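You operate a simulated robot arm through the tools that you are given. There is no shell and no other tool. Be economical: measure what you need, move in short steps, check, and stop when the job is done.

You run a simulated robot arm. Do the job below in one go: nothing can be reset, and whatever is moved stays where it is left.

TASK
Pack the purple table's green-sealed and blue-sealed bearings in the grey box and count them on the black key.
Fine: One press a bearing; the lid goes back on square.
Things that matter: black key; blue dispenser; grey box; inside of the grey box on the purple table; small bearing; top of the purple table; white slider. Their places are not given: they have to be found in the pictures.

The check looks at the end state, three seconds after you hand in, the way a careful person would. Anything else that was tipped, shoved, dropped, spilled or broken makes it a failure. Lids that push on must go on centred and level and be pressed home; caps that screw on are set level and turned clockwise until they are tight.

THE ROBOT
A 6-joint arm with a two-finger parallel gripper, fixed in place. Base frame: the origin is at the foot of the arm, x ahead of it, y to its left, z up; the work surface is at about z = 0.8. Units: m, degrees, N and s.
With the tool pointing down near the work surface it reaches from about 0.26 to 0.68 m from the base axis. Its first joint turns from -66.0 to 66.0 degrees. Payload 2.9 kg.
The TCP is the grasp point between the finger pads, 0.03 m short of the fingertips. In the tool frame z runs along the fingers and y along their closing line. The gripper opens to 0.11 m. The fingers are 0.02 m wide and 0.01 m thick; the gripper's body (0.048 by 0.112 m) begins 0.055 m behind the TCP.
Orientation is told as [roll, pitch, yaw] about the base's x, y, z axes, in that order, counted from this pose: with the fingers straight down and closing along the base's y, the tool's x points along the base's -x, its y along +y and its z along -z.

THE INTERFACE
- The arm moves only by the tool move_arm. Its arguments are lists of equal length, an entry for each row: "xyz": the shift along the base's x, y, z in m, a list of three; "rot": the turn, a rotation vector about the base's x, y, z in degrees, a list of three; "jaw": the finger opening in m, from 0 to 0.11. In form: {"xyz": [[x, y, z], ...], "rot": [[wx, wy, wz], ...], "jaw": [jaw, ...]}. A call has 1 to 12 rows; each row shifts and turns the commanded pose from where the row before left it. Each row takes 0.2 s and may step no farther than 0.05 m and 8.6 degrees from the row before; otherwise, or with a gripper value out of range, the whole call is refused. Where a pose cannot be reached the arm comes as near as it can. A force on the tool above 40 N (or 10 N above the force at the start of the call, whichever is more), or a blocked arm, ends the call early, and 0.2 s more pass. Each finger travels about 0.108 m/s and halts on what it meets, pressing with about 22 N; the grip force reading is that of the motor and also rises with nothing between the fingers. The clock runs only during rows and for 0.2 s after the last one: add rows that do not move to give the fingers time. The reply holds the time, the measured pose of the TCP, the force on the tool along the base axes, the opening and the grip force, in the units named above and with some noise, with the torque about the TCP (base axes, N m) and any sound that the robot's microphone picked up, and new pictures: "views" is both (left out), scene, wrist or none.
- Cameras (640 x 400 px; columns grow to the right, rows downward): "scene" is fixed at [0.0966, 0.4746, 1.3883]; the picture's right is [-0.41, -0.91, 0.00], its down [-0.56, 0.25, -0.79] and it looks along [0.72, -0.33, -0.61] (base axes); focal length 214 px, centre (320, 200). "wrist" rides on the gripper at [0.072, 0.017, -0.103] in the tool frame; the picture's right is [-0.23, 0.97, 0.00], its down [-0.76, -0.18, -0.62] and it looks along [-0.61, -0.14, 0.78] (tool axes); focal length 222 px, centre (320, 200).
- probe_pixels(camera, pixels): for up to 12 pixels [column, row] of the newest picture of that camera ("zoom" is the newest enlarged one), the place [x, y, z] in the base frame of the surface seen there, good to about 0.002 m, but the place of the scene camera against the robot may be out by one fixed shift of up to 0.018 m in any direction. The clock stands still meanwhile.
- enlarge(camera, box): a new picture of the part [left, top, right, bottom] of that camera's present view, enlarged. The clock stands still meanwhile.
- finish_job(): hands the job in; it is judged then, once.

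Go step by step. Measure first, check grasps and placings, and put right what went wrong. The budget is 80 turns and 200 pictures, counting those below and the enlarged ones. Unless the task says otherwise, let go and move clear before handing in, and close with one line.

The tools are called after ">>>" as name(argument=value, ...) on one line, values as JSON. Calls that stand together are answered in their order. move_arm: Moves the arm, as the interface text tells. Its arguments: {"type":"object","properties":{"xyz":{"type":"array","items":{"type":"array","items":{"type":"number"}}},"rot":{"type":"array","items":{"type":"array","items":{"type":"number"}}},"jaw":{"type":"array","items":{"type":"number"}},"views":{"type":"string","enum":["both","scene","wrist","none"]}},"required":["xyz","rot","jaw"]} The other tools are called the same way: probe_pixels (camera, pixels) gives the place of the surface under pixels of a picture; enlarge (camera, box) takes an enlarged picture of a part of a camera's view; finish_job () hands the job in.

At the start:

```text
time: 0.0
ee_pos: [0.4301, 0.1585, 1.2106]
ee_rot: [0.0, 0.0, 0.0]
ft_force: [0.0, -0.7, 0.3]
wrist_torque: [0.02, 0.0, 0.04]
finger_gap: 0.11
grip_force: 0.0
```

scene: 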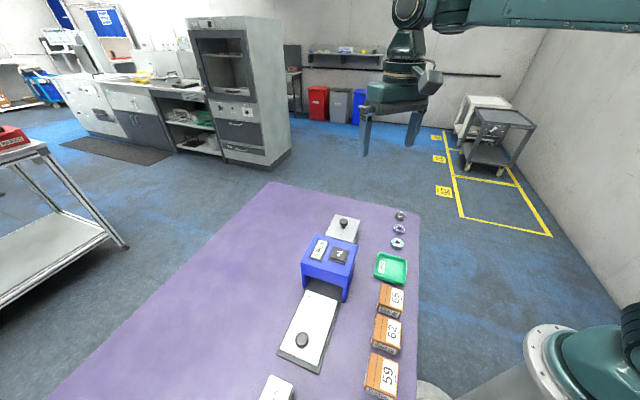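
wrist: 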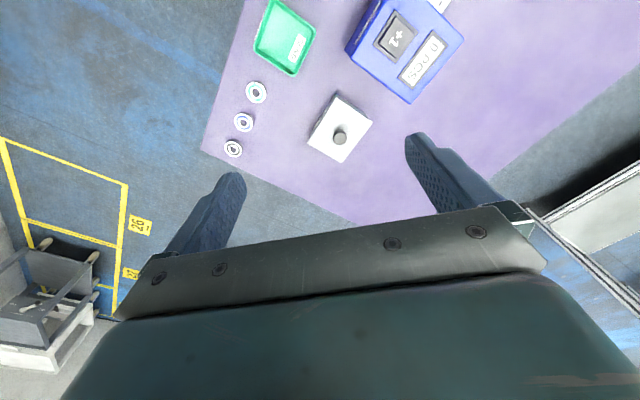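

The pictures show a purple table with a blue dispenser (330,265), bearings at (400,215),(399,229),(397,243), small boxes and a knobbed lid; I'll enlarge to see details.

>>> enlarge(camera="scene", box=[260, 190, 440, 302])

>>> enlarge(camera="scene", box=[240, 280, 432, 400])

>>> enlarge(camera="wrist", box=[200, 0, 480, 175])

```text
3.56 times, centred on (350, 246) of scene
```

zoom: 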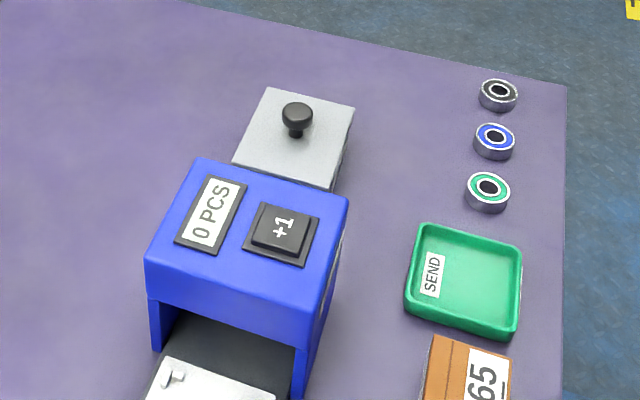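

```text
3.33 times, centred on (336, 340) of scene
```

zoom: 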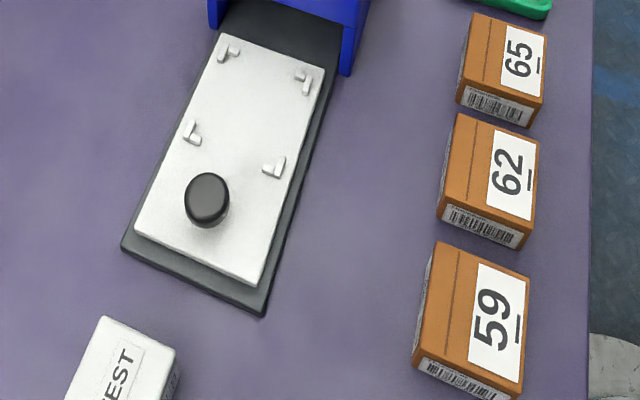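

```text
2.29 times, centred on (340, 88) of wrist
```

zoom: 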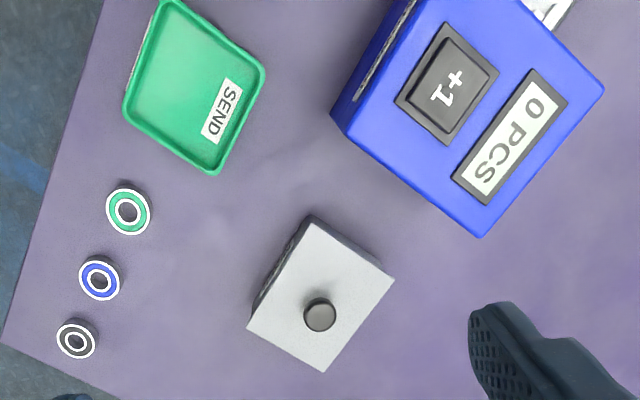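

The grey box with knobbed lid is at wrist (340,128), key "+1" at (397,37), and green/blue/black bearings at (256,92), (243,122), (233,148). I'll probe them with the wrist camera, which is tied to the robot.

>>> probe_pixels(camera="wrist", pixels=[[340, 137], [337, 95], [371, 123], [343, 161], [308, 144], [325, 125], [397, 37], [247, 92], [256, 84], [243, 115], [300, 110], [280, 130]])

>>> probe_pixels(camera="scene", pixels=[[343, 222], [338, 254], [321, 249], [397, 238], [390, 268], [380, 225]])

```text
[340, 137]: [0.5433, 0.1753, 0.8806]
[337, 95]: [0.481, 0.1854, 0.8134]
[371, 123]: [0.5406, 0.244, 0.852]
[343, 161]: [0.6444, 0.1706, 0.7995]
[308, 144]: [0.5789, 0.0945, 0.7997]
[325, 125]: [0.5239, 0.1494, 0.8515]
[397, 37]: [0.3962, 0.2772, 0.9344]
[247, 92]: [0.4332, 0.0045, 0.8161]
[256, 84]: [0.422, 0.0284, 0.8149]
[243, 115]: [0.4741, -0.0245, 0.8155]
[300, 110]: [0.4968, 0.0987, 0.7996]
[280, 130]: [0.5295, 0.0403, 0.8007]
```

```text
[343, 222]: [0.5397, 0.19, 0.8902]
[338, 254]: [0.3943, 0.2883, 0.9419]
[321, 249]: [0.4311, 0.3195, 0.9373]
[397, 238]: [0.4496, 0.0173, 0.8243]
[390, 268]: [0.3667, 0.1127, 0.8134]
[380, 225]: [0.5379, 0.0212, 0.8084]
```

The lid top is at z≈0.8515 and its knob at about (0.543,0.175). I'll go closer for precise geometry of the box and bearings.

>>> move_arm(xyz=[[-0.015, -0.01, -0.04], [-0.015, -0.01, -0.04], [-0.01, -0.01, -0.04], [-0.01, 0, -0.04], [0, 0, 0]], rot=[[0, 0, 0], [0, 0, 0], [0, 0, 0], [0, 0, 0], [0, 0, 0]], jaw=[0.11, 0.11, 0.11, 0.11, 0.11], views="wrist")

```text
time: 1.2
ee_pos: [0.3792, 0.1269, 1.0491]
ee_rot: [0.0, 0.0, 0.0]
ft_force: [-0.4, -0.1, 0.3]
wrist_torque: [0.0, 0.02, -0.01]
finger_gap: 0.1101
grip_force: 0.1
```

wrist: 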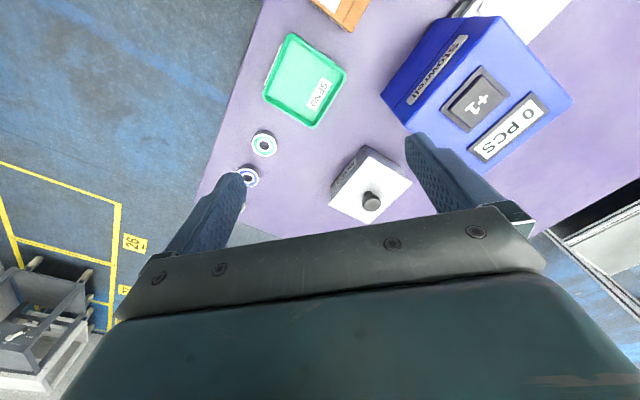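

The gripper blocks the lower half, so I'll move about 0.06 m forward so the box shows in the upper half.

>>> move_arm(xyz=[[0.035, 0, 0], [0.035, -0.01, 0], [0, 0, 0]], rot=[[0, 0, 0], [0, 0, 0], [0, 0, 0]], jaw=[0.11, 0.11, 0.11], views="wrist")

>>> enlarge(camera="wrist", box=[200, 0, 520, 200])

```text
time: 2.0
ee_pos: [0.4491, 0.1178, 1.0496]
ee_rot: [0.1, -0.1, 0.1]
ft_force: [-0.1, 0.5, -0.4]
wrist_torque: [-0.03, -0.02, 0.01]
finger_gap: 0.1099
grip_force: 0.0
```

wrist: 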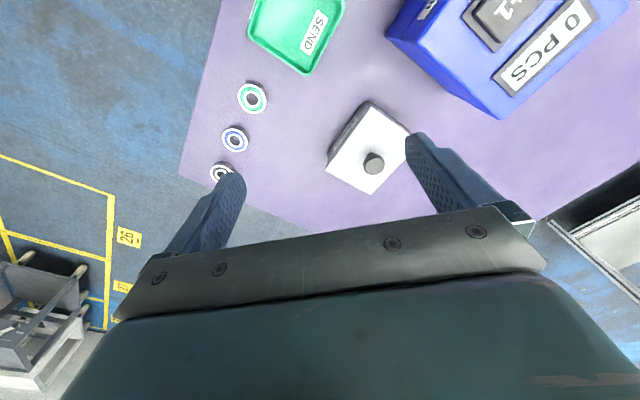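

```text
2.00 times, centred on (360, 100) of wrist
```

zoom: 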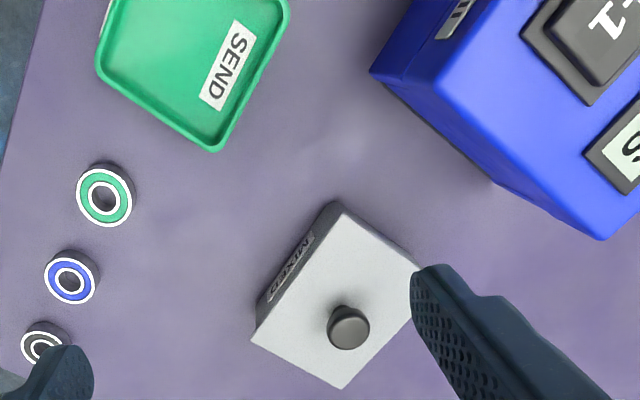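

The box (zoom 335,295) and bearings are clear; I'll probe lid corners, knob and bearing rings in the zoom.

>>> probe_pixels(camera="zoom", pixels=[[348, 336], [348, 308], [344, 212], [258, 338], [338, 383], [408, 268], [290, 300], [290, 275], [268, 325], [104, 172], [104, 222], [83, 198]])

>>> probe_pixels(camera="zoom", pixels=[[127, 198], [68, 262], [68, 300], [48, 281], [92, 281], [103, 196], [68, 280], [348, 355], [370, 330], [330, 330], [300, 340], [360, 240]])

```text
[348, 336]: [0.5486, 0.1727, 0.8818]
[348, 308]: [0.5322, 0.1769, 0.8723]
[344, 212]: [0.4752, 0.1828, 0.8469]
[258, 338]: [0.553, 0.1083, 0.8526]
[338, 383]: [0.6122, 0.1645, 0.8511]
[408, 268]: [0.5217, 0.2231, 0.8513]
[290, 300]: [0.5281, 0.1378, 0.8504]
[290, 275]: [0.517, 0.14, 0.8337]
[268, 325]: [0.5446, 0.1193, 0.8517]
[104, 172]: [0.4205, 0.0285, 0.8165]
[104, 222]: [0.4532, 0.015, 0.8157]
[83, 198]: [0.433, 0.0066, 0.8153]
```

```text
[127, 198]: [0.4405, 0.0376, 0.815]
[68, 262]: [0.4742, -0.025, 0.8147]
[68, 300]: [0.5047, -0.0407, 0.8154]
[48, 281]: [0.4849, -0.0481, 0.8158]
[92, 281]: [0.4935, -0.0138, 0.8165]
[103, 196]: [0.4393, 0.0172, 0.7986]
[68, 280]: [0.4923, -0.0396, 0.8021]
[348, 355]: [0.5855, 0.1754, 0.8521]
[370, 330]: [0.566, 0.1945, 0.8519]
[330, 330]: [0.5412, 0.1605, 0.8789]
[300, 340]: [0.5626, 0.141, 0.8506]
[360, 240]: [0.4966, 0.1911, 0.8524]
```

The box is about 0.108 × 0.085 m, turned 45°, centred at (0.545,0.175), with its knob top at 0.881. The bearings are green (0.437,0.022) and blue (0.490,-0.032). I'll go above the knob with yaw -45.

>>> move_arm(xyz=[[0.016, 0.0095, 0], [0.016, 0.0095, -0.01], [0.016, 0.0095, -0.01], [0.016, 0.0095, -0.02], [0.016, 0.0095, -0.02], [0.016, 0.009, -0.02], [0, 0, -0.02], [0, 0, 0]], rot=[[0, 0, -7.5], [0, 0, -7.5], [0, 0, -7.5], [0, 0, -7.5], [0, 0, -7.5], [0, 0, -7.5], [0, 0, 0], [0, 0, 0]], jaw=[0.08, 0.06, 0.06, 0.06, 0.06, 0.06, 0.06, 0.06])

>>> enlarge(camera="wrist", box=[160, 0, 480, 200])

```text
time: 3.8
ee_pos: [0.5474, 0.1752, 0.951]
ee_rot: [0.0, 0.0, -45.0]
ft_force: [-1.0, 0.1, 0.3]
wrist_torque: [0.0, -0.02, 0.0]
finger_gap: 0.06
grip_force: 0.0
```

scene: 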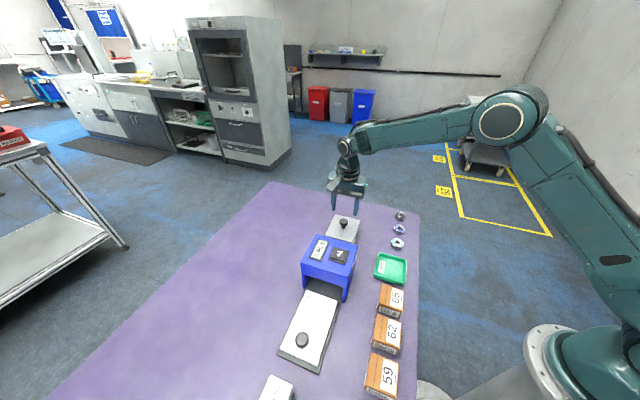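
wrist: 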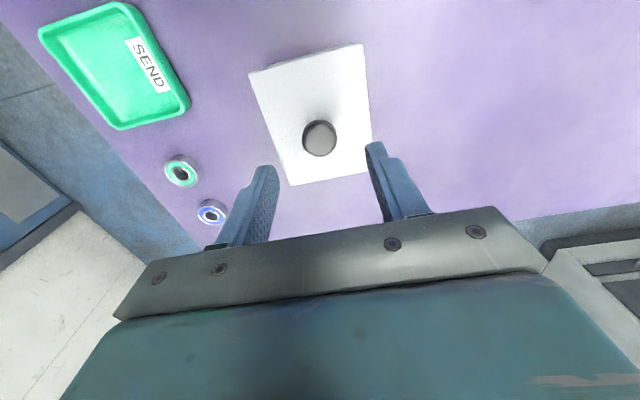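

```text
2.00 times, centred on (320, 100) of wrist
```

zoom: 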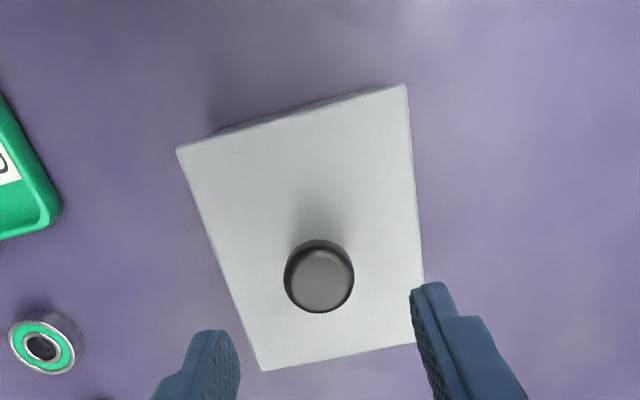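

>>> probe_pixels(camera="zoom", pixels=[[322, 280], [293, 280], [348, 280], [322, 258], [322, 304], [184, 155], [400, 90], [264, 363], [410, 342], [200, 210], [232, 290], [416, 200]])

>>> probe_pixels(camera="wrist", pixels=[[181, 157], [184, 185], [168, 169], [196, 175], [211, 203], [211, 225]])

```text
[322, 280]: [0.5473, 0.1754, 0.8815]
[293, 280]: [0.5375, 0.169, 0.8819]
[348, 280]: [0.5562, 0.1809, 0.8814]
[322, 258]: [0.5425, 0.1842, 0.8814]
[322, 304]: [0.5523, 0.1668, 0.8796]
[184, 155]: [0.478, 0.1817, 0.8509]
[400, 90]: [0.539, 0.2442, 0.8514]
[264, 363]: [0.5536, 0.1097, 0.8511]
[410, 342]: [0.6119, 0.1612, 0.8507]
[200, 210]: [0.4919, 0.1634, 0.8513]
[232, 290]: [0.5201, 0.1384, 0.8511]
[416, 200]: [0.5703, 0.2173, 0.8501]
```

```text
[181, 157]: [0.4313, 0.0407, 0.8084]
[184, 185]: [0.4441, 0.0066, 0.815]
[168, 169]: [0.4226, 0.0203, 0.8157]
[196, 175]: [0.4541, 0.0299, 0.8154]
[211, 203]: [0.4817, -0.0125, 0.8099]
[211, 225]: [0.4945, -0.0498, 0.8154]
```

The knob is exactly under the TCP (0.547,0.175). I'll descend to z≈0.886 and grip.

>>> move_arm(xyz=[[0, 0, -0.03], [0, 0, -0.025], [0, 0, -0.01], [0, 0, 0], [0, 0, 0], [0, 0, 0]], rot=[[0, 0, 0], [0, 0, 0], [0, 0, 0], [0, 0, 0], [0, 0, 0], [0, 0, 0]], jaw=[0.06, 0.06, 0.06, 0.03, 0.01, 0.01], views="wrist")

```text
time: 5.2
ee_pos: [0.5461, 0.1768, 0.8872]
ee_rot: [0.1, 0.1, -45.0]
ft_force: [0.4, 0.7, 0.3]
wrist_torque: [0.01, 0.04, 0.02]
finger_gap: 0.0286
grip_force: 22.0
heard: snap
```

wrist: 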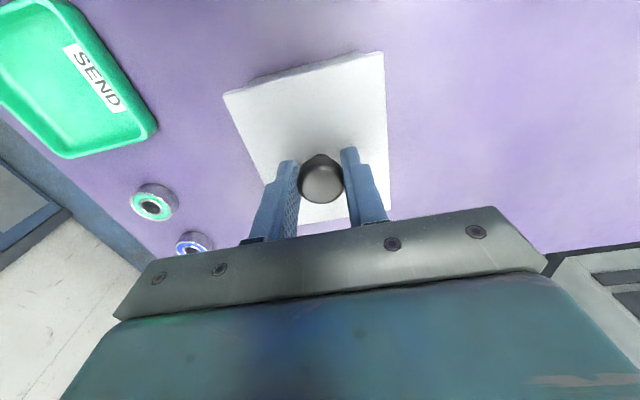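

The grip is firm with a gap of 0.0286 (a snap was heard as the fingers met the knob). I'll lift slightly and watch whether the box comes along.

>>> move_arm(xyz=[[0, 0, 0.005], [0, 0, 0.005], [0, 0, 0.01], [0, 0, 0.01]], rot=[[0, 0, 0], [0, 0, 0], [0, 0, 0], [0, 0, 0]], jaw=[0.01, 0.01, 0.01, 0.01])

>>> enlarge(camera="scene", box=[290, 170, 418, 250])

```text
time: 6.2
ee_pos: [0.5451, 0.1749, 0.9171]
ee_rot: [-0.1, -0.1, -45.0]
ft_force: [-0.3, 0.0, -0.6]
wrist_torque: [0.0, 0.01, -0.02]
finger_gap: 0.0286
grip_force: 22.6
```

scene: 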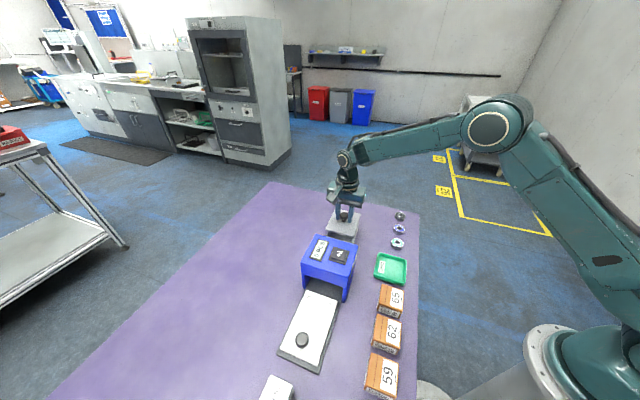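
wrist: 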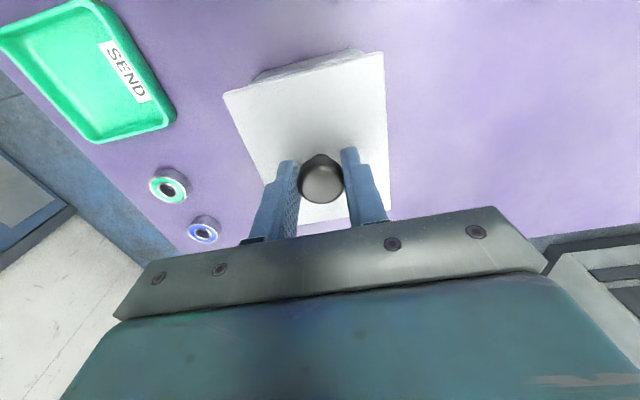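

```text
5.00 times, centred on (354, 210) of scene
```

zoom: 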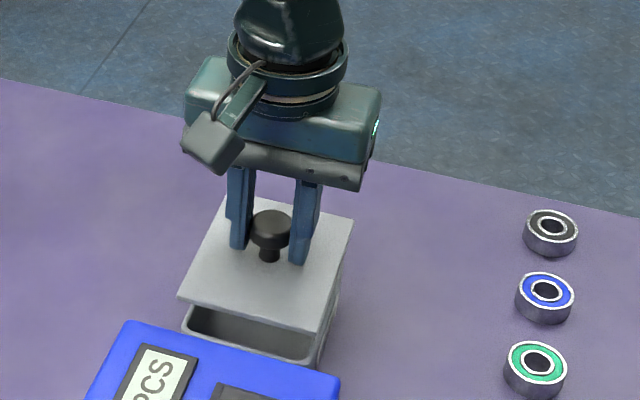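

The lid lifts cleanly and the box stays. I'll probe the dispenser's outline and the free table to its left to choose a parking place for the lid.

>>> probe_pixels(camera="scene", pixels=[[315, 237], [303, 264], [302, 282], [345, 274], [356, 247], [290, 250], [280, 235], [290, 225], [300, 215], [270, 260], [330, 200], [270, 186]])

```text
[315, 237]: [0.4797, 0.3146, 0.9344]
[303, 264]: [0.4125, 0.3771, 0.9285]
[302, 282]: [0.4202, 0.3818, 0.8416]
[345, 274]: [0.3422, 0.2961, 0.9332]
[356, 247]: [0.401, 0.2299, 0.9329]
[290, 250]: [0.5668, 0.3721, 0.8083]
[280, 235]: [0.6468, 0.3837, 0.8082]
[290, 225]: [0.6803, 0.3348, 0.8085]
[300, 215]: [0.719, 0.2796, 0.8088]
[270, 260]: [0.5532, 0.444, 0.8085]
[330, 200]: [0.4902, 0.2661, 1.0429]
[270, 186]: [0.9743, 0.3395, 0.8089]
```

The spot (0.555,0.345) is free with about 4 cm of clearance. I'll carry the lid there high, curving away from the dispenser, and then lower it.

>>> move_arm(xyz=[[0, 0, 0.04], [0, 0, 0.04], [0.02, 0.03, 0.01], [0.01, 0.04, 0], [0, 0.04, 0], [-0.01, 0.04, 0], [-0.01, 0.02, -0.04], [0, 0, -0.05], [0, 0, -0.03], [0, 0, -0.02], [0, 0, 0]], rot=[[0, 0, 0], [0, 0, 0], [0, 0, 0], [0, 0, 0], [0, 0, 0], [0, 0, 0], [0, 0, 0], [0, 0, 0], [0, 0, 0], [0, 0, 0], [0, 0, 0]], jaw=[0.01, 0.01, 0.01, 0.01, 0.01, 0.01, 0.01, 0.01, 0.01, 0.01, 0.01])

>>> enlarge(camera="scene", box=[240, 180, 400, 280])

```text
time: 8.6
ee_pos: [0.5572, 0.3464, 0.8663]
ee_rot: [0.0, 0.0, -45.0]
ft_force: [-0.1, -0.3, -1.5]
wrist_torque: [0.0, 0.0, 0.0]
finger_gap: 0.0288
grip_force: 22.4
```

scene: 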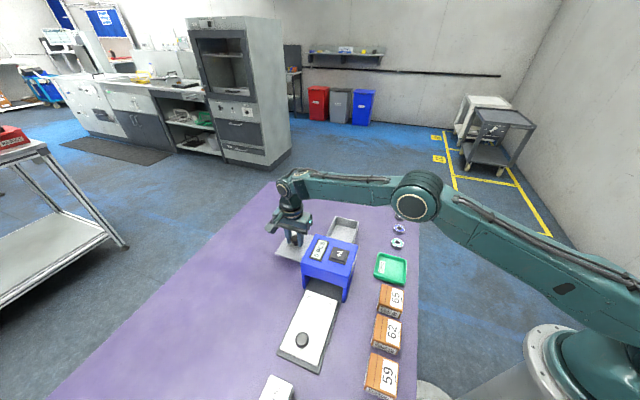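
wrist: 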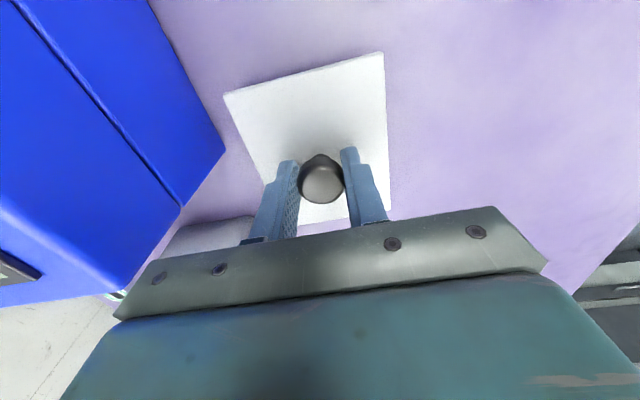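

```text
4.00 times, centred on (320, 230) of scene
```

zoom: 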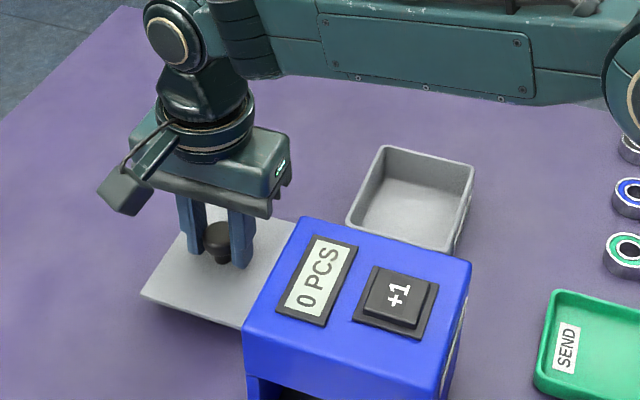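

The lid hovers about 2–3 cm above the table. I'll lower in small steps, watching the force.

>>> move_arm(xyz=[[0, 0, -0.005], [0, 0, -0.005], [0, 0, -0.004], [0, 0, 0]], rot=[[0, 0, 0], [0, 0, 0], [0, 0, 0], [0, 0, 0]], jaw=[0.01, 0.01, 0.01, 0.01], views="none")

>>> move_arm(xyz=[[0, 0, -0.003], [0, 0, 0]], rot=[[0, 0, 0], [0, 0, 0]], jaw=[0.01, 0.01], views="none")

>>> move_arm(xyz=[[0, 0, -0.003], [0, 0, 0]], rot=[[0, 0, 0], [0, 0, 0]], jaw=[0.01, 0.01], views="wrist")

```text
time: 9.6
ee_pos: [0.5558, 0.3441, 0.8523]
ee_rot: [0.0, 0.0, -45.1]
ft_force: [0.1, -0.1, 0.2]
wrist_torque: [-0.01, -0.02, 0.0]
finger_gap: 0.0285
grip_force: 21.5
```

```text
time: 10.2
ee_pos: [0.5564, 0.3452, 0.8488]
ee_rot: [-0.1, 0.0, -45.0]
ft_force: [-0.3, -0.3, -0.4]
wrist_torque: [-0.02, 0.03, -0.01]
finger_gap: 0.0288
grip_force: 21.9
```

```text
time: 10.8
ee_pos: [0.5557, 0.3442, 0.8463]
ee_rot: [0.0, 0.0, -45.0]
ft_force: [-0.3, -0.4, -1.2]
wrist_torque: [0.04, 0.0, 0.01]
finger_gap: 0.0287
grip_force: 22.2
```

wrist: 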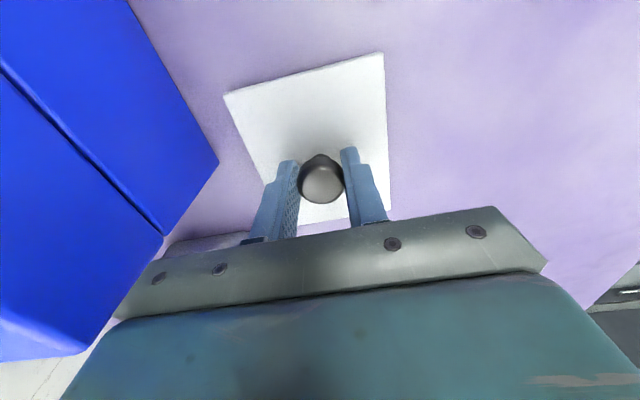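

No contact yet; the lid top should be at about 0.811. I'll keep lowering in 2 mm steps.

>>> move_arm(xyz=[[0, 0, -0.002], [0, 0, 0]], rot=[[0, 0, 0], [0, 0, 0]], jaw=[0.01, 0.01], views="none")

>>> move_arm(xyz=[[0, 0, -0.002], [0, 0, 0]], rot=[[0, 0, 0], [0, 0, 0]], jaw=[0.01, 0.01], views="none")

>>> probe_pixels(camera="wrist", pixels=[[270, 120], [350, 100], [240, 110], [420, 100], [375, 70], [280, 60]])

```text
time: 11.4
ee_pos: [0.5578, 0.3454, 0.842]
ee_rot: [0.0, 0.0, -45.0]
ft_force: [0.4, 0.2, -0.8]
wrist_torque: [0.0, 0.02, 0.01]
finger_gap: 0.0287
grip_force: 22.0
```

```text
time: 12.0
ee_pos: [0.5546, 0.3442, 0.8412]
ee_rot: [0.0, -0.1, -45.0]
ft_force: [-1.1, -0.7, 4.2]
wrist_torque: [-0.03, 0.04, -0.02]
finger_gap: 0.0288
grip_force: 22.5
```

```text
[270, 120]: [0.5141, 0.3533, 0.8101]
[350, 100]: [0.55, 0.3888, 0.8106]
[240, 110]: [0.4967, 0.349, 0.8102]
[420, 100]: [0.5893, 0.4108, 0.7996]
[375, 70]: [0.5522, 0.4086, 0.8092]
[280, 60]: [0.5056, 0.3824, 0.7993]
```

Contact (4 N) at z 0.841, so the lid is down. I'll release and rise straight up.

>>> move_arm(xyz=[[0, 0, 0], [0, 0, 0], [0, 0, 0.03], [0, 0, 0.05], [0, 0, 0.05], [0, 0, 0]], rot=[[0, 0, 0], [0, 0, 0], [0, 0, 0], [0, 0, 0], [0, 0, 0], [0, 0, 0]], jaw=[0.05, 0.06, 0.06, 0.06, 0.06, 0.06])

```text
time: 13.4
ee_pos: [0.5531, 0.345, 0.9713]
ee_rot: [-0.1, 0.0, -45.0]
ft_force: [0.5, 0.2, -0.2]
wrist_torque: [-0.01, 0.01, -0.03]
finger_gap: 0.0599
grip_force: 0.1
```

scene: 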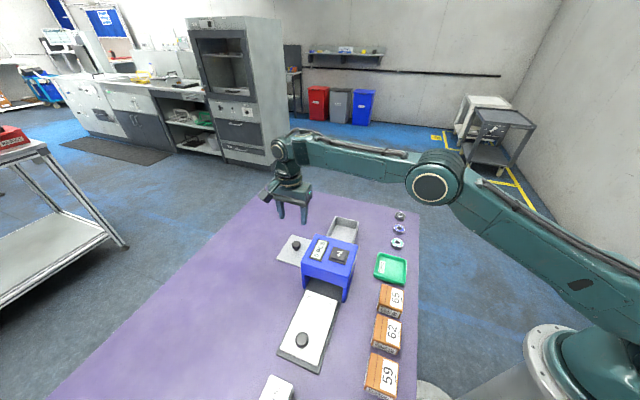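
wrist: 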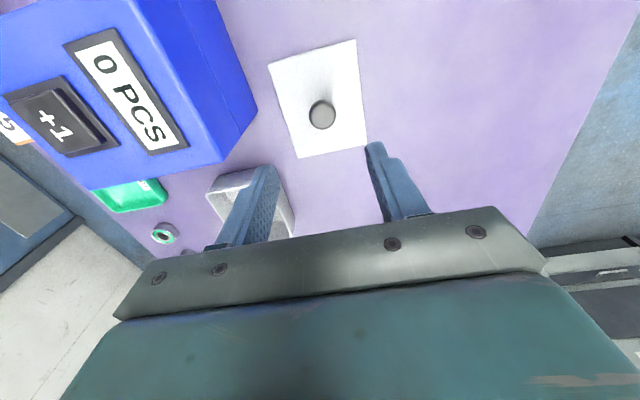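

The lid is lying flat at wrist (320,105) and the open box is visible. I'll fly over to the green bearing at (0.438,0.0225).

>>> move_arm(xyz=[[0, 0, 0.03], [-0.0145, -0.0403, 0], [-0.0145, -0.0403, 0], [-0.0145, -0.0403, 0], [-0.0145, -0.0403, 0], [-0.0145, -0.0403, 0], [-0.0145, -0.0403, 0], [-0.0145, -0.0403, -0.02], [-0.0145, -0.0403, -0.02], [0, 0, -0.03], [0, 0, 0]], rot=[[0, 0, 0], [0, 0, 0], [0, 0, 0], [0, 0, 0], [0, 0, 0], [0, 0, 0], [0, 0, 0], [0, 0, 0], [0, 0, 0], [0, 0, 0], [0, 0, 0]], jaw=[0.06, 0.06, 0.06, 0.06, 0.06, 0.06, 0.06, 0.06, 0.06, 0.06, 0.06], views="wrist")

>>> enlarge(camera="wrist", box=[160, 0, 480, 200])

>>> enlarge(camera="scene", box=[290, 190, 418, 270])

```text
time: 15.8
ee_pos: [0.4398, 0.0234, 0.9302]
ee_rot: [0.0, 0.0, -45.0]
ft_force: [1.2, -0.8, 0.8]
wrist_torque: [0.01, 0.01, 0.03]
finger_gap: 0.0601
grip_force: 0.0
```

wrist: 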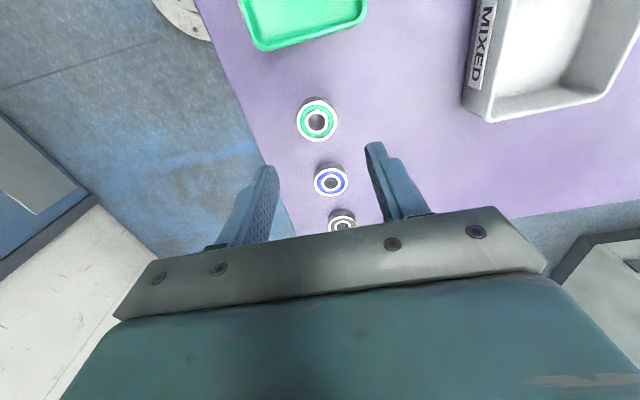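

```text
2.00 times, centred on (320, 100) of wrist
```

zoom: 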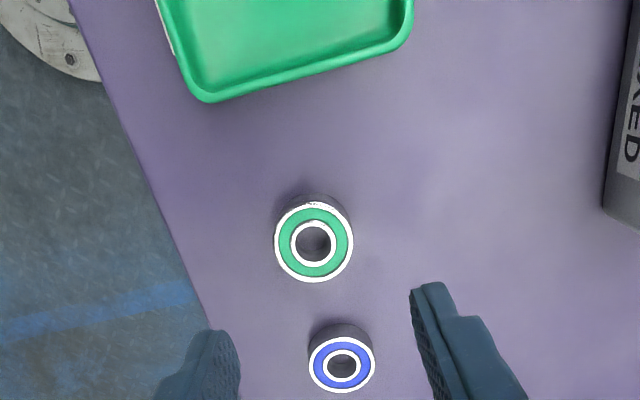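

```text
5.00 times, centred on (354, 230) of scene
```

zoom: 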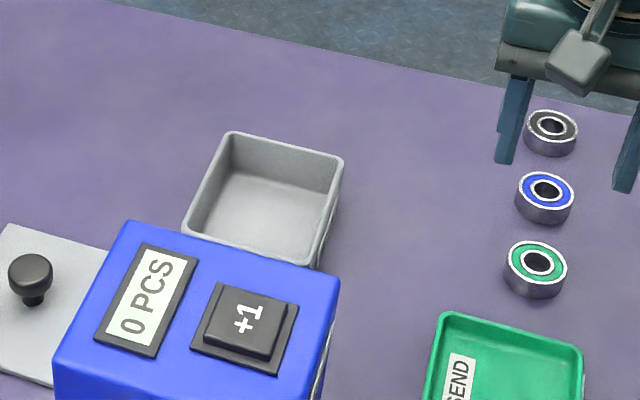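

The box is empty. I'll probe the green ring (wrist 317,121), the blue ring (331,182) and the box's inside/rim.

>>> probe_pixels(camera="wrist", pixels=[[317, 102], [317, 140], [299, 121], [335, 121], [331, 168], [331, 195], [316, 181], [346, 181], [550, 40], [495, 118], [604, 93], [530, 100]])

>>> probe_pixels(camera="zoom", pixels=[[260, 210], [230, 230], [290, 235], [232, 136], [340, 160], [188, 228], [310, 262], [300, 180], [250, 165], [536, 262], [240, 180]])

```text
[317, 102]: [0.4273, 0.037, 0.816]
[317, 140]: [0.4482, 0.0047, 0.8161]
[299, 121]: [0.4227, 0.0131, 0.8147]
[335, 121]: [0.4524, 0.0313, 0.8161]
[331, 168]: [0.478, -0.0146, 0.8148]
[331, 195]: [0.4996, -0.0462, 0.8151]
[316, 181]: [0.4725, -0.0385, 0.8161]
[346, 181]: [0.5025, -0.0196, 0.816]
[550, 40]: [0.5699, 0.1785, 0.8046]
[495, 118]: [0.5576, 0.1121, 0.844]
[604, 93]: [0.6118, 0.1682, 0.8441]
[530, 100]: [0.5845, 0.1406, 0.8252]
```

```text
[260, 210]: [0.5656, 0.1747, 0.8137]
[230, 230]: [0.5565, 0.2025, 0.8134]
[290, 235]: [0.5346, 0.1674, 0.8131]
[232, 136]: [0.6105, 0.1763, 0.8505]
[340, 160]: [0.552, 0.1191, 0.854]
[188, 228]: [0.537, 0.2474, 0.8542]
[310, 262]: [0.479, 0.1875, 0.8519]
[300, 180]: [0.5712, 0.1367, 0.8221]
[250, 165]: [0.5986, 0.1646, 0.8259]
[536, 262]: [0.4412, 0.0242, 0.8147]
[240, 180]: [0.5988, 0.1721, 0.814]
```

Green bearing centre is (0.4377,0.0210), 35 mm across and 16 mm high. I'll descend to z≈0.836 and grip.

>>> move_arm(xyz=[[-0.002, -0.0015, -0.04], [0, 0, -0.035], [0, 0, -0.015], [0, 0, -0.006], [0, 0, 0], [0, 0, 0], [0, 0, 0]], rot=[[0, 0, 0], [0, 0, 0], [0, 0, 0], [0, 0, 0], [0, 0, 0], [0, 0, 0], [0, 0, 0]], jaw=[0.06, 0.06, 0.06, 0.06, 0.045, 0.02, 0.02], views="wrist")

```text
time: 17.4
ee_pos: [0.4377, 0.0217, 0.8362]
ee_rot: [-0.1, 0.0, -45.0]
ft_force: [0.4, 0.3, -1.4]
wrist_torque: [0.02, 0.0, -0.02]
finger_gap: 0.0387
grip_force: 21.8
```

wrist: 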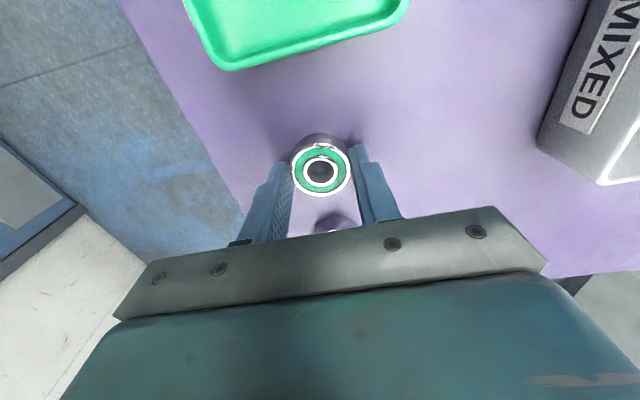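

Green bearing is held (gap 0.0387). I'll lift and carry it to above its half of the box, (0.5285,0.192), stopping above the rim to check.

>>> move_arm(xyz=[[0, 0, 0.03], [0, 0, 0.05], [0, 0, 0.02], [0.0226, 0.0427, 0], [0.0226, 0.0427, 0], [0.0226, 0.0428, 0], [0.0227, 0.0428, 0], [0, 0, -0.03], [0, 0, 0]], rot=[[0, 0, 0], [0, 0, 0], [0, 0, 0], [0, 0, 0], [0, 0, 0], [0, 0, 0], [0, 0, 0], [0, 0, 0], [0, 0, 0]], jaw=[0.02, 0.02, 0.02, 0.02, 0.02, 0.02, 0.02, 0.02, 0.02])

>>> enlarge(camera="scene", box=[290, 180, 418, 260])

>>> enlarge(camera="wrist", box=[180, 40, 440, 240])

```text
time: 19.4
ee_pos: [0.5303, 0.1942, 0.9065]
ee_rot: [0.0, 0.0, -45.0]
ft_force: [-0.3, 1.6, -2.0]
wrist_torque: [0.01, 0.02, 0.0]
finger_gap: 0.0386
grip_force: 21.8
```

scene: 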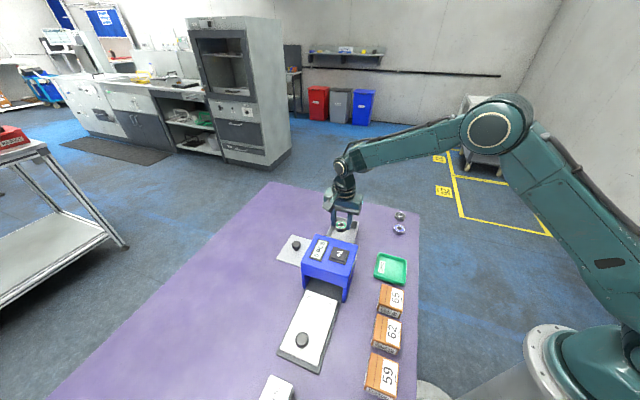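
wrist: 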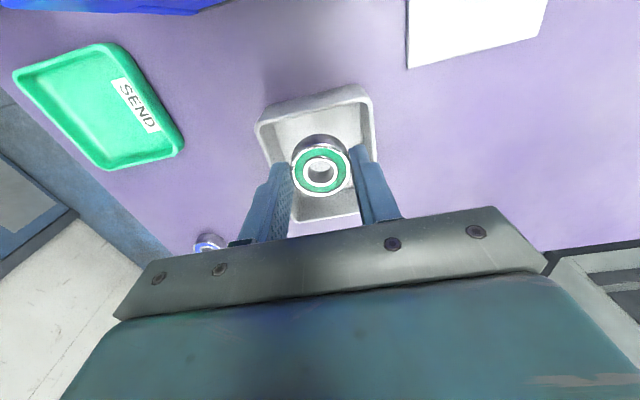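

```text
5.00 times, centred on (354, 220) of scene
```

zoom: 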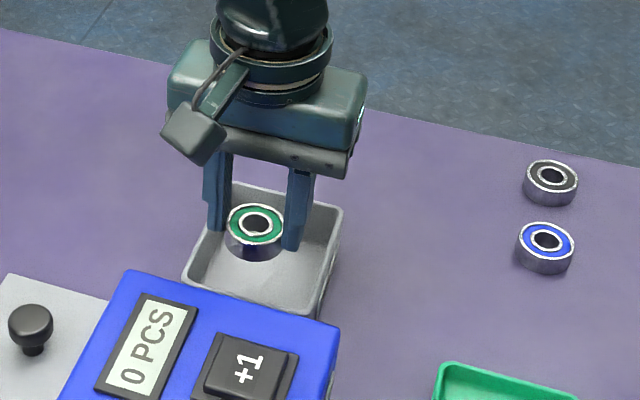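

```text
2.00 times, centred on (310, 140) of wrist
```

zoom: 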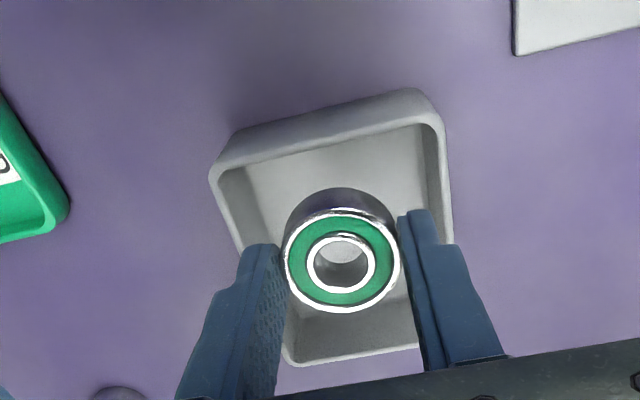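

The bearing is above the box. I'll probe the rim for exact centring before lowering.

>>> probe_pixels(camera="zoom", pixels=[[228, 190], [238, 235], [447, 160], [449, 210], [320, 145], [290, 360], [417, 345], [340, 265], [380, 152], [232, 205]])

```text
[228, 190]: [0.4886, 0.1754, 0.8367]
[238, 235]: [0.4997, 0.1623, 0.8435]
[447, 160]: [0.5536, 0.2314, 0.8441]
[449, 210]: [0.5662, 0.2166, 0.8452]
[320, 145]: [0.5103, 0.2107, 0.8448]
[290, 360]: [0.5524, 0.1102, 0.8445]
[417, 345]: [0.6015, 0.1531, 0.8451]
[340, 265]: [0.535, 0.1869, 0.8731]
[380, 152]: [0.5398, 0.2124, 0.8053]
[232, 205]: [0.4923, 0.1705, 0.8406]
```

Centring is within about 1–2 mm. I'll lower to just over the floor, then open slightly to 0.048 and rise.

>>> move_arm(xyz=[[0, 0, -0.025], [0, 0, -0.025], [0, 0, -0.013], [0, 0, 0]], rot=[[0, 0, 0], [0, 0, 0], [0, 0, 0], [0, 0, 0]], jaw=[0.02, 0.02, 0.02, 0.02], views="wrist")

```text
time: 20.4
ee_pos: [0.529, 0.1933, 0.8423]
ee_rot: [0.0, 0.0, -45.0]
ft_force: [0.7, 0.3, -0.2]
wrist_torque: [0.0, -0.03, 0.0]
finger_gap: 0.0388
grip_force: 21.8
```

wrist: 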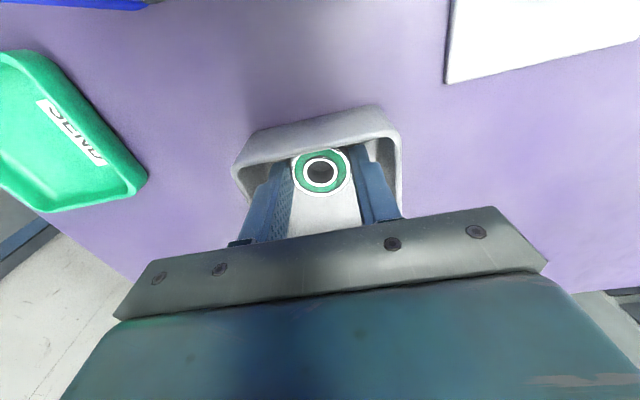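

>>> move_arm(xyz=[[0, 0, 0], [0, 0, 0], [0, 0, 0.03], [0, 0, 0.04], [0, 0, 0.03], [0, 0, 0]], rot=[[0, 0, 0], [0, 0, 0], [0, 0, 0], [0, 0, 0], [0, 0, 0], [0, 0, 0]], jaw=[0.046, 0.046, 0.046, 0.046, 0.06, 0.06], views="wrist")

```text
time: 21.8
ee_pos: [0.5284, 0.1933, 0.9426]
ee_rot: [-0.1, 0.0, -45.0]
ft_force: [0.8, 0.6, 1.2]
wrist_torque: [0.01, 0.02, 0.0]
finger_gap: 0.06
grip_force: 0.0
```

wrist: 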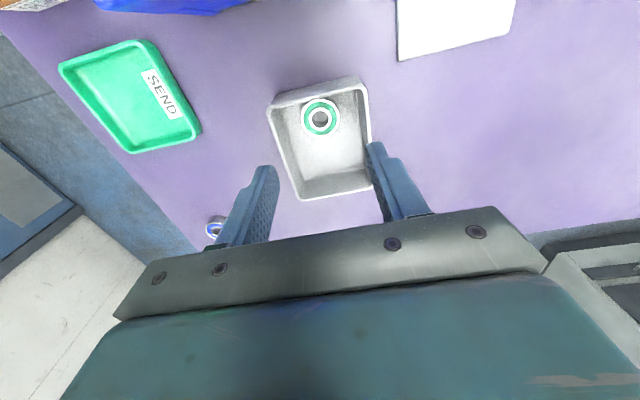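

Green bearing lies flat in its half of the box (320,118). Now to the blue bearing at (0.488,-0.030), stopping above to check.

>>> move_arm(xyz=[[-0.0081, -0.0443, 0], [-0.0081, -0.0443, 0], [-0.0081, -0.0444, 0], [-0.0081, -0.0444, 0], [-0.0081, -0.0444, 0], [0, 0, -0.04], [0, 0, 0]], rot=[[0, 0, 0], [0, 0, 0], [0, 0, 0], [0, 0, 0], [0, 0, 0], [0, 0, 0], [0, 0, 0]], jaw=[0.06, 0.06, 0.06, 0.06, 0.06, 0.06, 0.06], views="wrist")

>>> enlarge(camera="wrist", box=[180, 40, 440, 240])

```text
time: 23.4
ee_pos: [0.4903, -0.0312, 0.9031]
ee_rot: [0.0, 0.1, -45.0]
ft_force: [-0.3, -0.1, -0.1]
wrist_torque: [0.0, 0.03, -0.01]
finger_gap: 0.0601
grip_force: 0.1
```

wrist: 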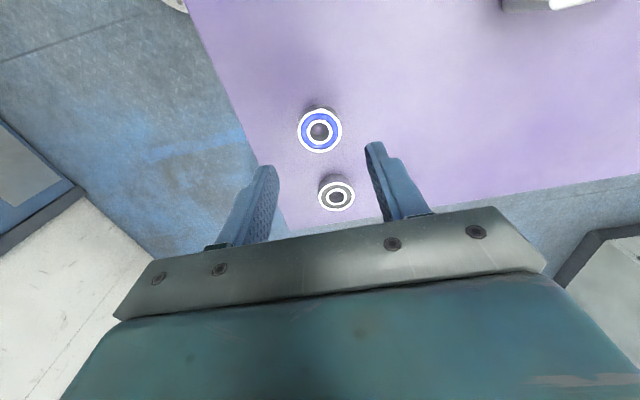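

```text
2.00 times, centred on (310, 140) of wrist
```

zoom: 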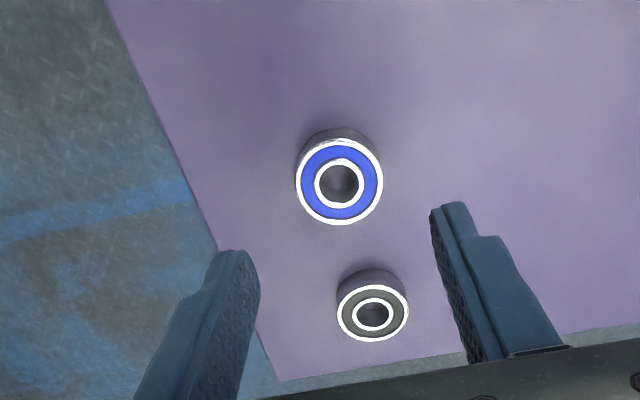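

>>> probe_pixels(camera="zoom", pixels=[[299, 180], [380, 180], [339, 142], [339, 220], [372, 290], [372, 338], [341, 314], [404, 314]])

```text
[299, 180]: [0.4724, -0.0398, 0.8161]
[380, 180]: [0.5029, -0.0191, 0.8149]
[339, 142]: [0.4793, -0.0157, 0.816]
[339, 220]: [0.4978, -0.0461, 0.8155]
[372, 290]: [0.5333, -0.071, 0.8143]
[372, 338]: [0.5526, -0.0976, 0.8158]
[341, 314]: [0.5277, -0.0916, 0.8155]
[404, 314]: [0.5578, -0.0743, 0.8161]
```

Blue centre confirmed at (0.488,-0.030), under the TCP. I'll descend 0.067, grip, and lift.

>>> move_arm(xyz=[[0, 0, -0.03], [0, 0, -0.025], [0, 0, -0.012], [0, 0, 0], [0, 0, 0], [0, 0, 0], [0, 0, 0.03], [0, 0, 0.04], [0, 0, 0.03], [0, 0, 0]], rot=[[0, 0, 0], [0, 0, 0], [0, 0, 0], [0, 0, 0], [0, 0, 0], [0, 0, 0], [0, 0, 0], [0, 0, 0], [0, 0, 0], [0, 0, 0]], jaw=[0.06, 0.06, 0.06, 0.045, 0.02, 0.02, 0.02, 0.02, 0.02, 0.02], views="wrist")

```text
time: 25.6
ee_pos: [0.4868, -0.0296, 0.9362]
ee_rot: [0.0, 0.0, -45.0]
ft_force: [0.1, -0.3, -1.1]
wrist_torque: [0.02, 0.0, 0.02]
finger_gap: 0.0387
grip_force: 21.8
```

wrist: 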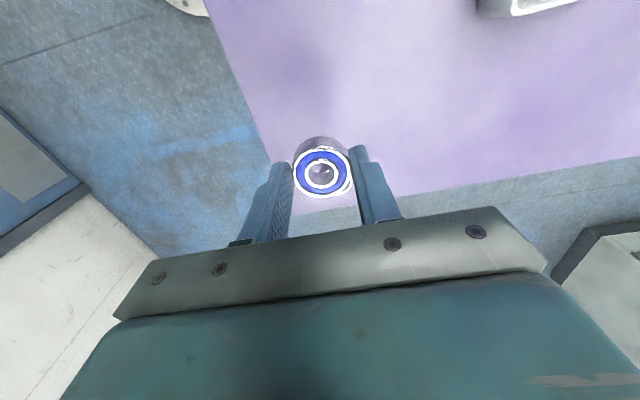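

Blue bearing is held. I'll carry it to above (0.563,0.1575), the box's other half.

>>> move_arm(xyz=[[0.015, 0.0374, 0], [0.015, 0.0374, 0], [0.015, 0.0374, 0], [0.015, 0.0375, 0], [0.015, 0.0375, 0], [0, 0, -0.03], [0, 0, 0]], rot=[[0, 0, 0], [0, 0, 0], [0, 0, 0], [0, 0, 0], [0, 0, 0], [0, 0, 0], [0, 0, 0]], jaw=[0.02, 0.02, 0.02, 0.02, 0.02, 0.02, 0.02], views="wrist")

>>> enlarge(camera="wrist", box=[180, 40, 440, 240])

>>> enlarge(camera="scene", box=[290, 180, 418, 260])

```text
time: 27.2
ee_pos: [0.5619, 0.1578, 0.9079]
ee_rot: [0.0, 0.0, -45.0]
ft_force: [-0.7, 0.1, -0.8]
wrist_torque: [0.01, 0.0, -0.03]
finger_gap: 0.0385
grip_force: 21.9
```

wrist: 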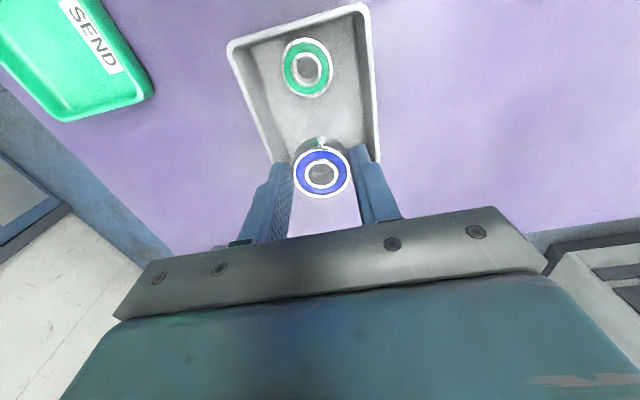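

```text
2.00 times, centred on (310, 140) of wrist
```

zoom: 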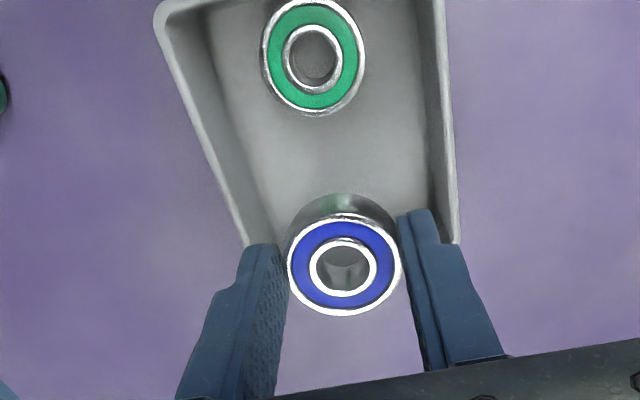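

```text
5.00 times, centred on (354, 220) of scene
```

zoom: 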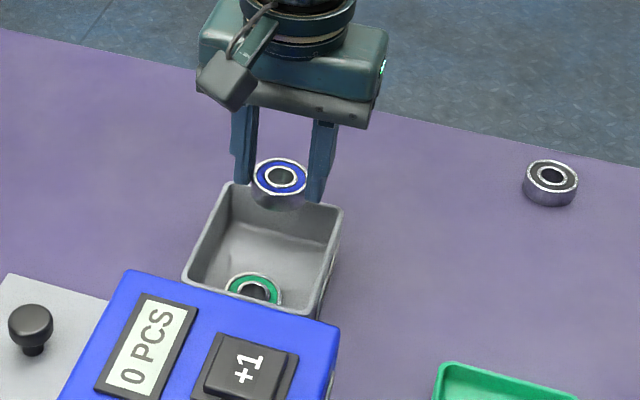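

Numbers leave about 4 mm to the far wall and 10 mm to the green bearing. I'll shift back 2 mm, lower, and check before releasing.

>>> move_arm(xyz=[[-0.001, 0.002, 0], [0, 0, -0.025], [0, 0, -0.025], [0, 0, -0.013], [0, 0, 0]], rot=[[0, 0, 0], [0, 0, 0], [0, 0, 0], [0, 0, 0], [0, 0, 0]], jaw=[0.02, 0.02, 0.02, 0.02, 0.02])

```text
time: 28.4
ee_pos: [0.5617, 0.1606, 0.8448]
ee_rot: [0.0, -0.1, -45.0]
ft_force: [-0.6, -0.2, -0.2]
wrist_torque: [0.0, 0.0, 0.0]
finger_gap: 0.0387
grip_force: 21.3
```

scene: 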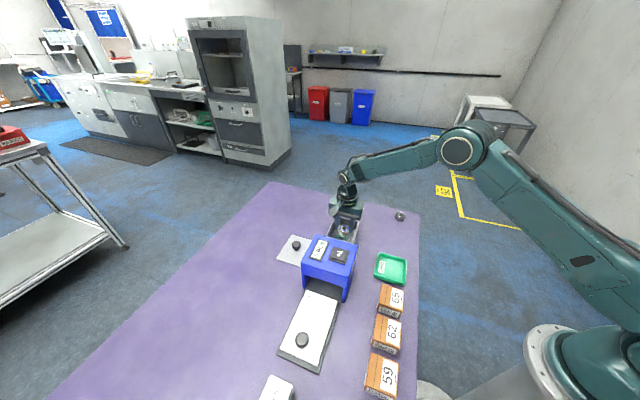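
wrist: 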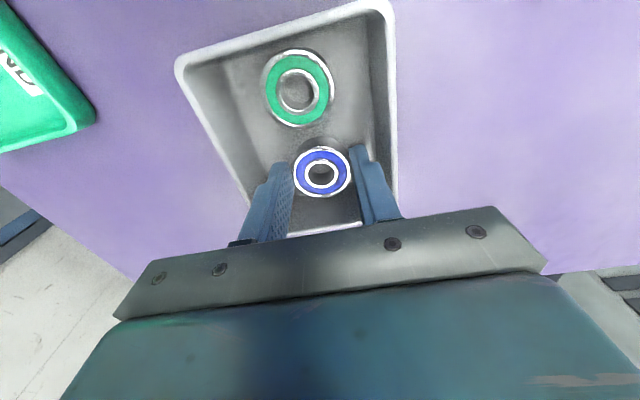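

Blue is down inside with no contact forces. I'll release and rise.

>>> move_arm(xyz=[[0, 0, 0], [0, 0, 0], [0, 0, 0.03], [0, 0, 0.04], [0, 0, 0.04], [0, 0, 0.03], [0, 0, 0]], rot=[[0, 0, 0], [0, 0, 0], [0, 0, 0], [0, 0, 0], [0, 0, 0], [0, 0, 0], [0, 0, 0]], jaw=[0.046, 0.046, 0.046, 0.046, 0.06, 0.06, 0.06], views="wrist")

>>> enlarge(camera="wrist", box=[180, 0, 500, 200])

```text
time: 30.0
ee_pos: [0.5626, 0.1591, 0.9842]
ee_rot: [0.0, 0.1, -45.0]
ft_force: [0.5, 0.7, -0.1]
wrist_torque: [0.01, 0.0, -0.01]
finger_gap: 0.06
grip_force: 0.1
```

wrist: 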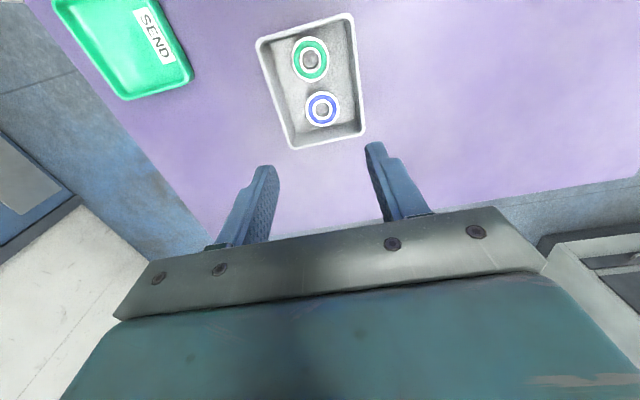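

```text
2.00 times, centred on (340, 100) of wrist
```

zoom: 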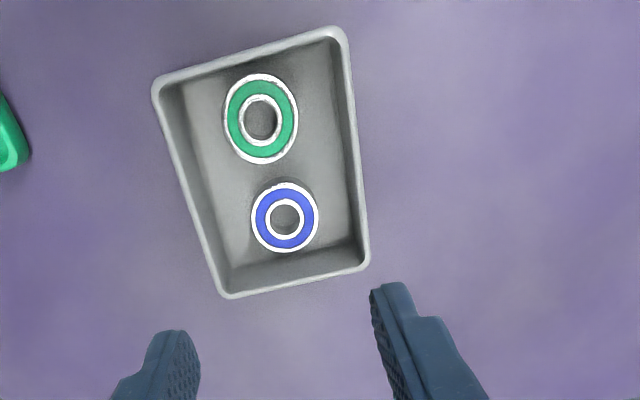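

Both bearings lie flat inside. I'll probe the rim to fix where the lid must go.

>>> probe_pixels(camera="zoom", pixels=[[160, 85], [340, 32], [366, 262], [224, 292], [178, 160], [200, 225], [353, 120], [361, 200], [210, 69], [280, 47], [270, 286], [320, 276]])

```text
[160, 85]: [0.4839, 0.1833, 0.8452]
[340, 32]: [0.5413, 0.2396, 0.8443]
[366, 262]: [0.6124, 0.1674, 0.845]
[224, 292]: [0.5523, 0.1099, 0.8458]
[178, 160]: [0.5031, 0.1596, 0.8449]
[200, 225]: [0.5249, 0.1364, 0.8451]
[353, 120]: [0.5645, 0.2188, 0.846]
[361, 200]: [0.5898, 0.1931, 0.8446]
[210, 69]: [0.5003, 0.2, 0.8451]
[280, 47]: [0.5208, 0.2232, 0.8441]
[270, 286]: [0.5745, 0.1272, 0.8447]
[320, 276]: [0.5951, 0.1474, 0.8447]
```

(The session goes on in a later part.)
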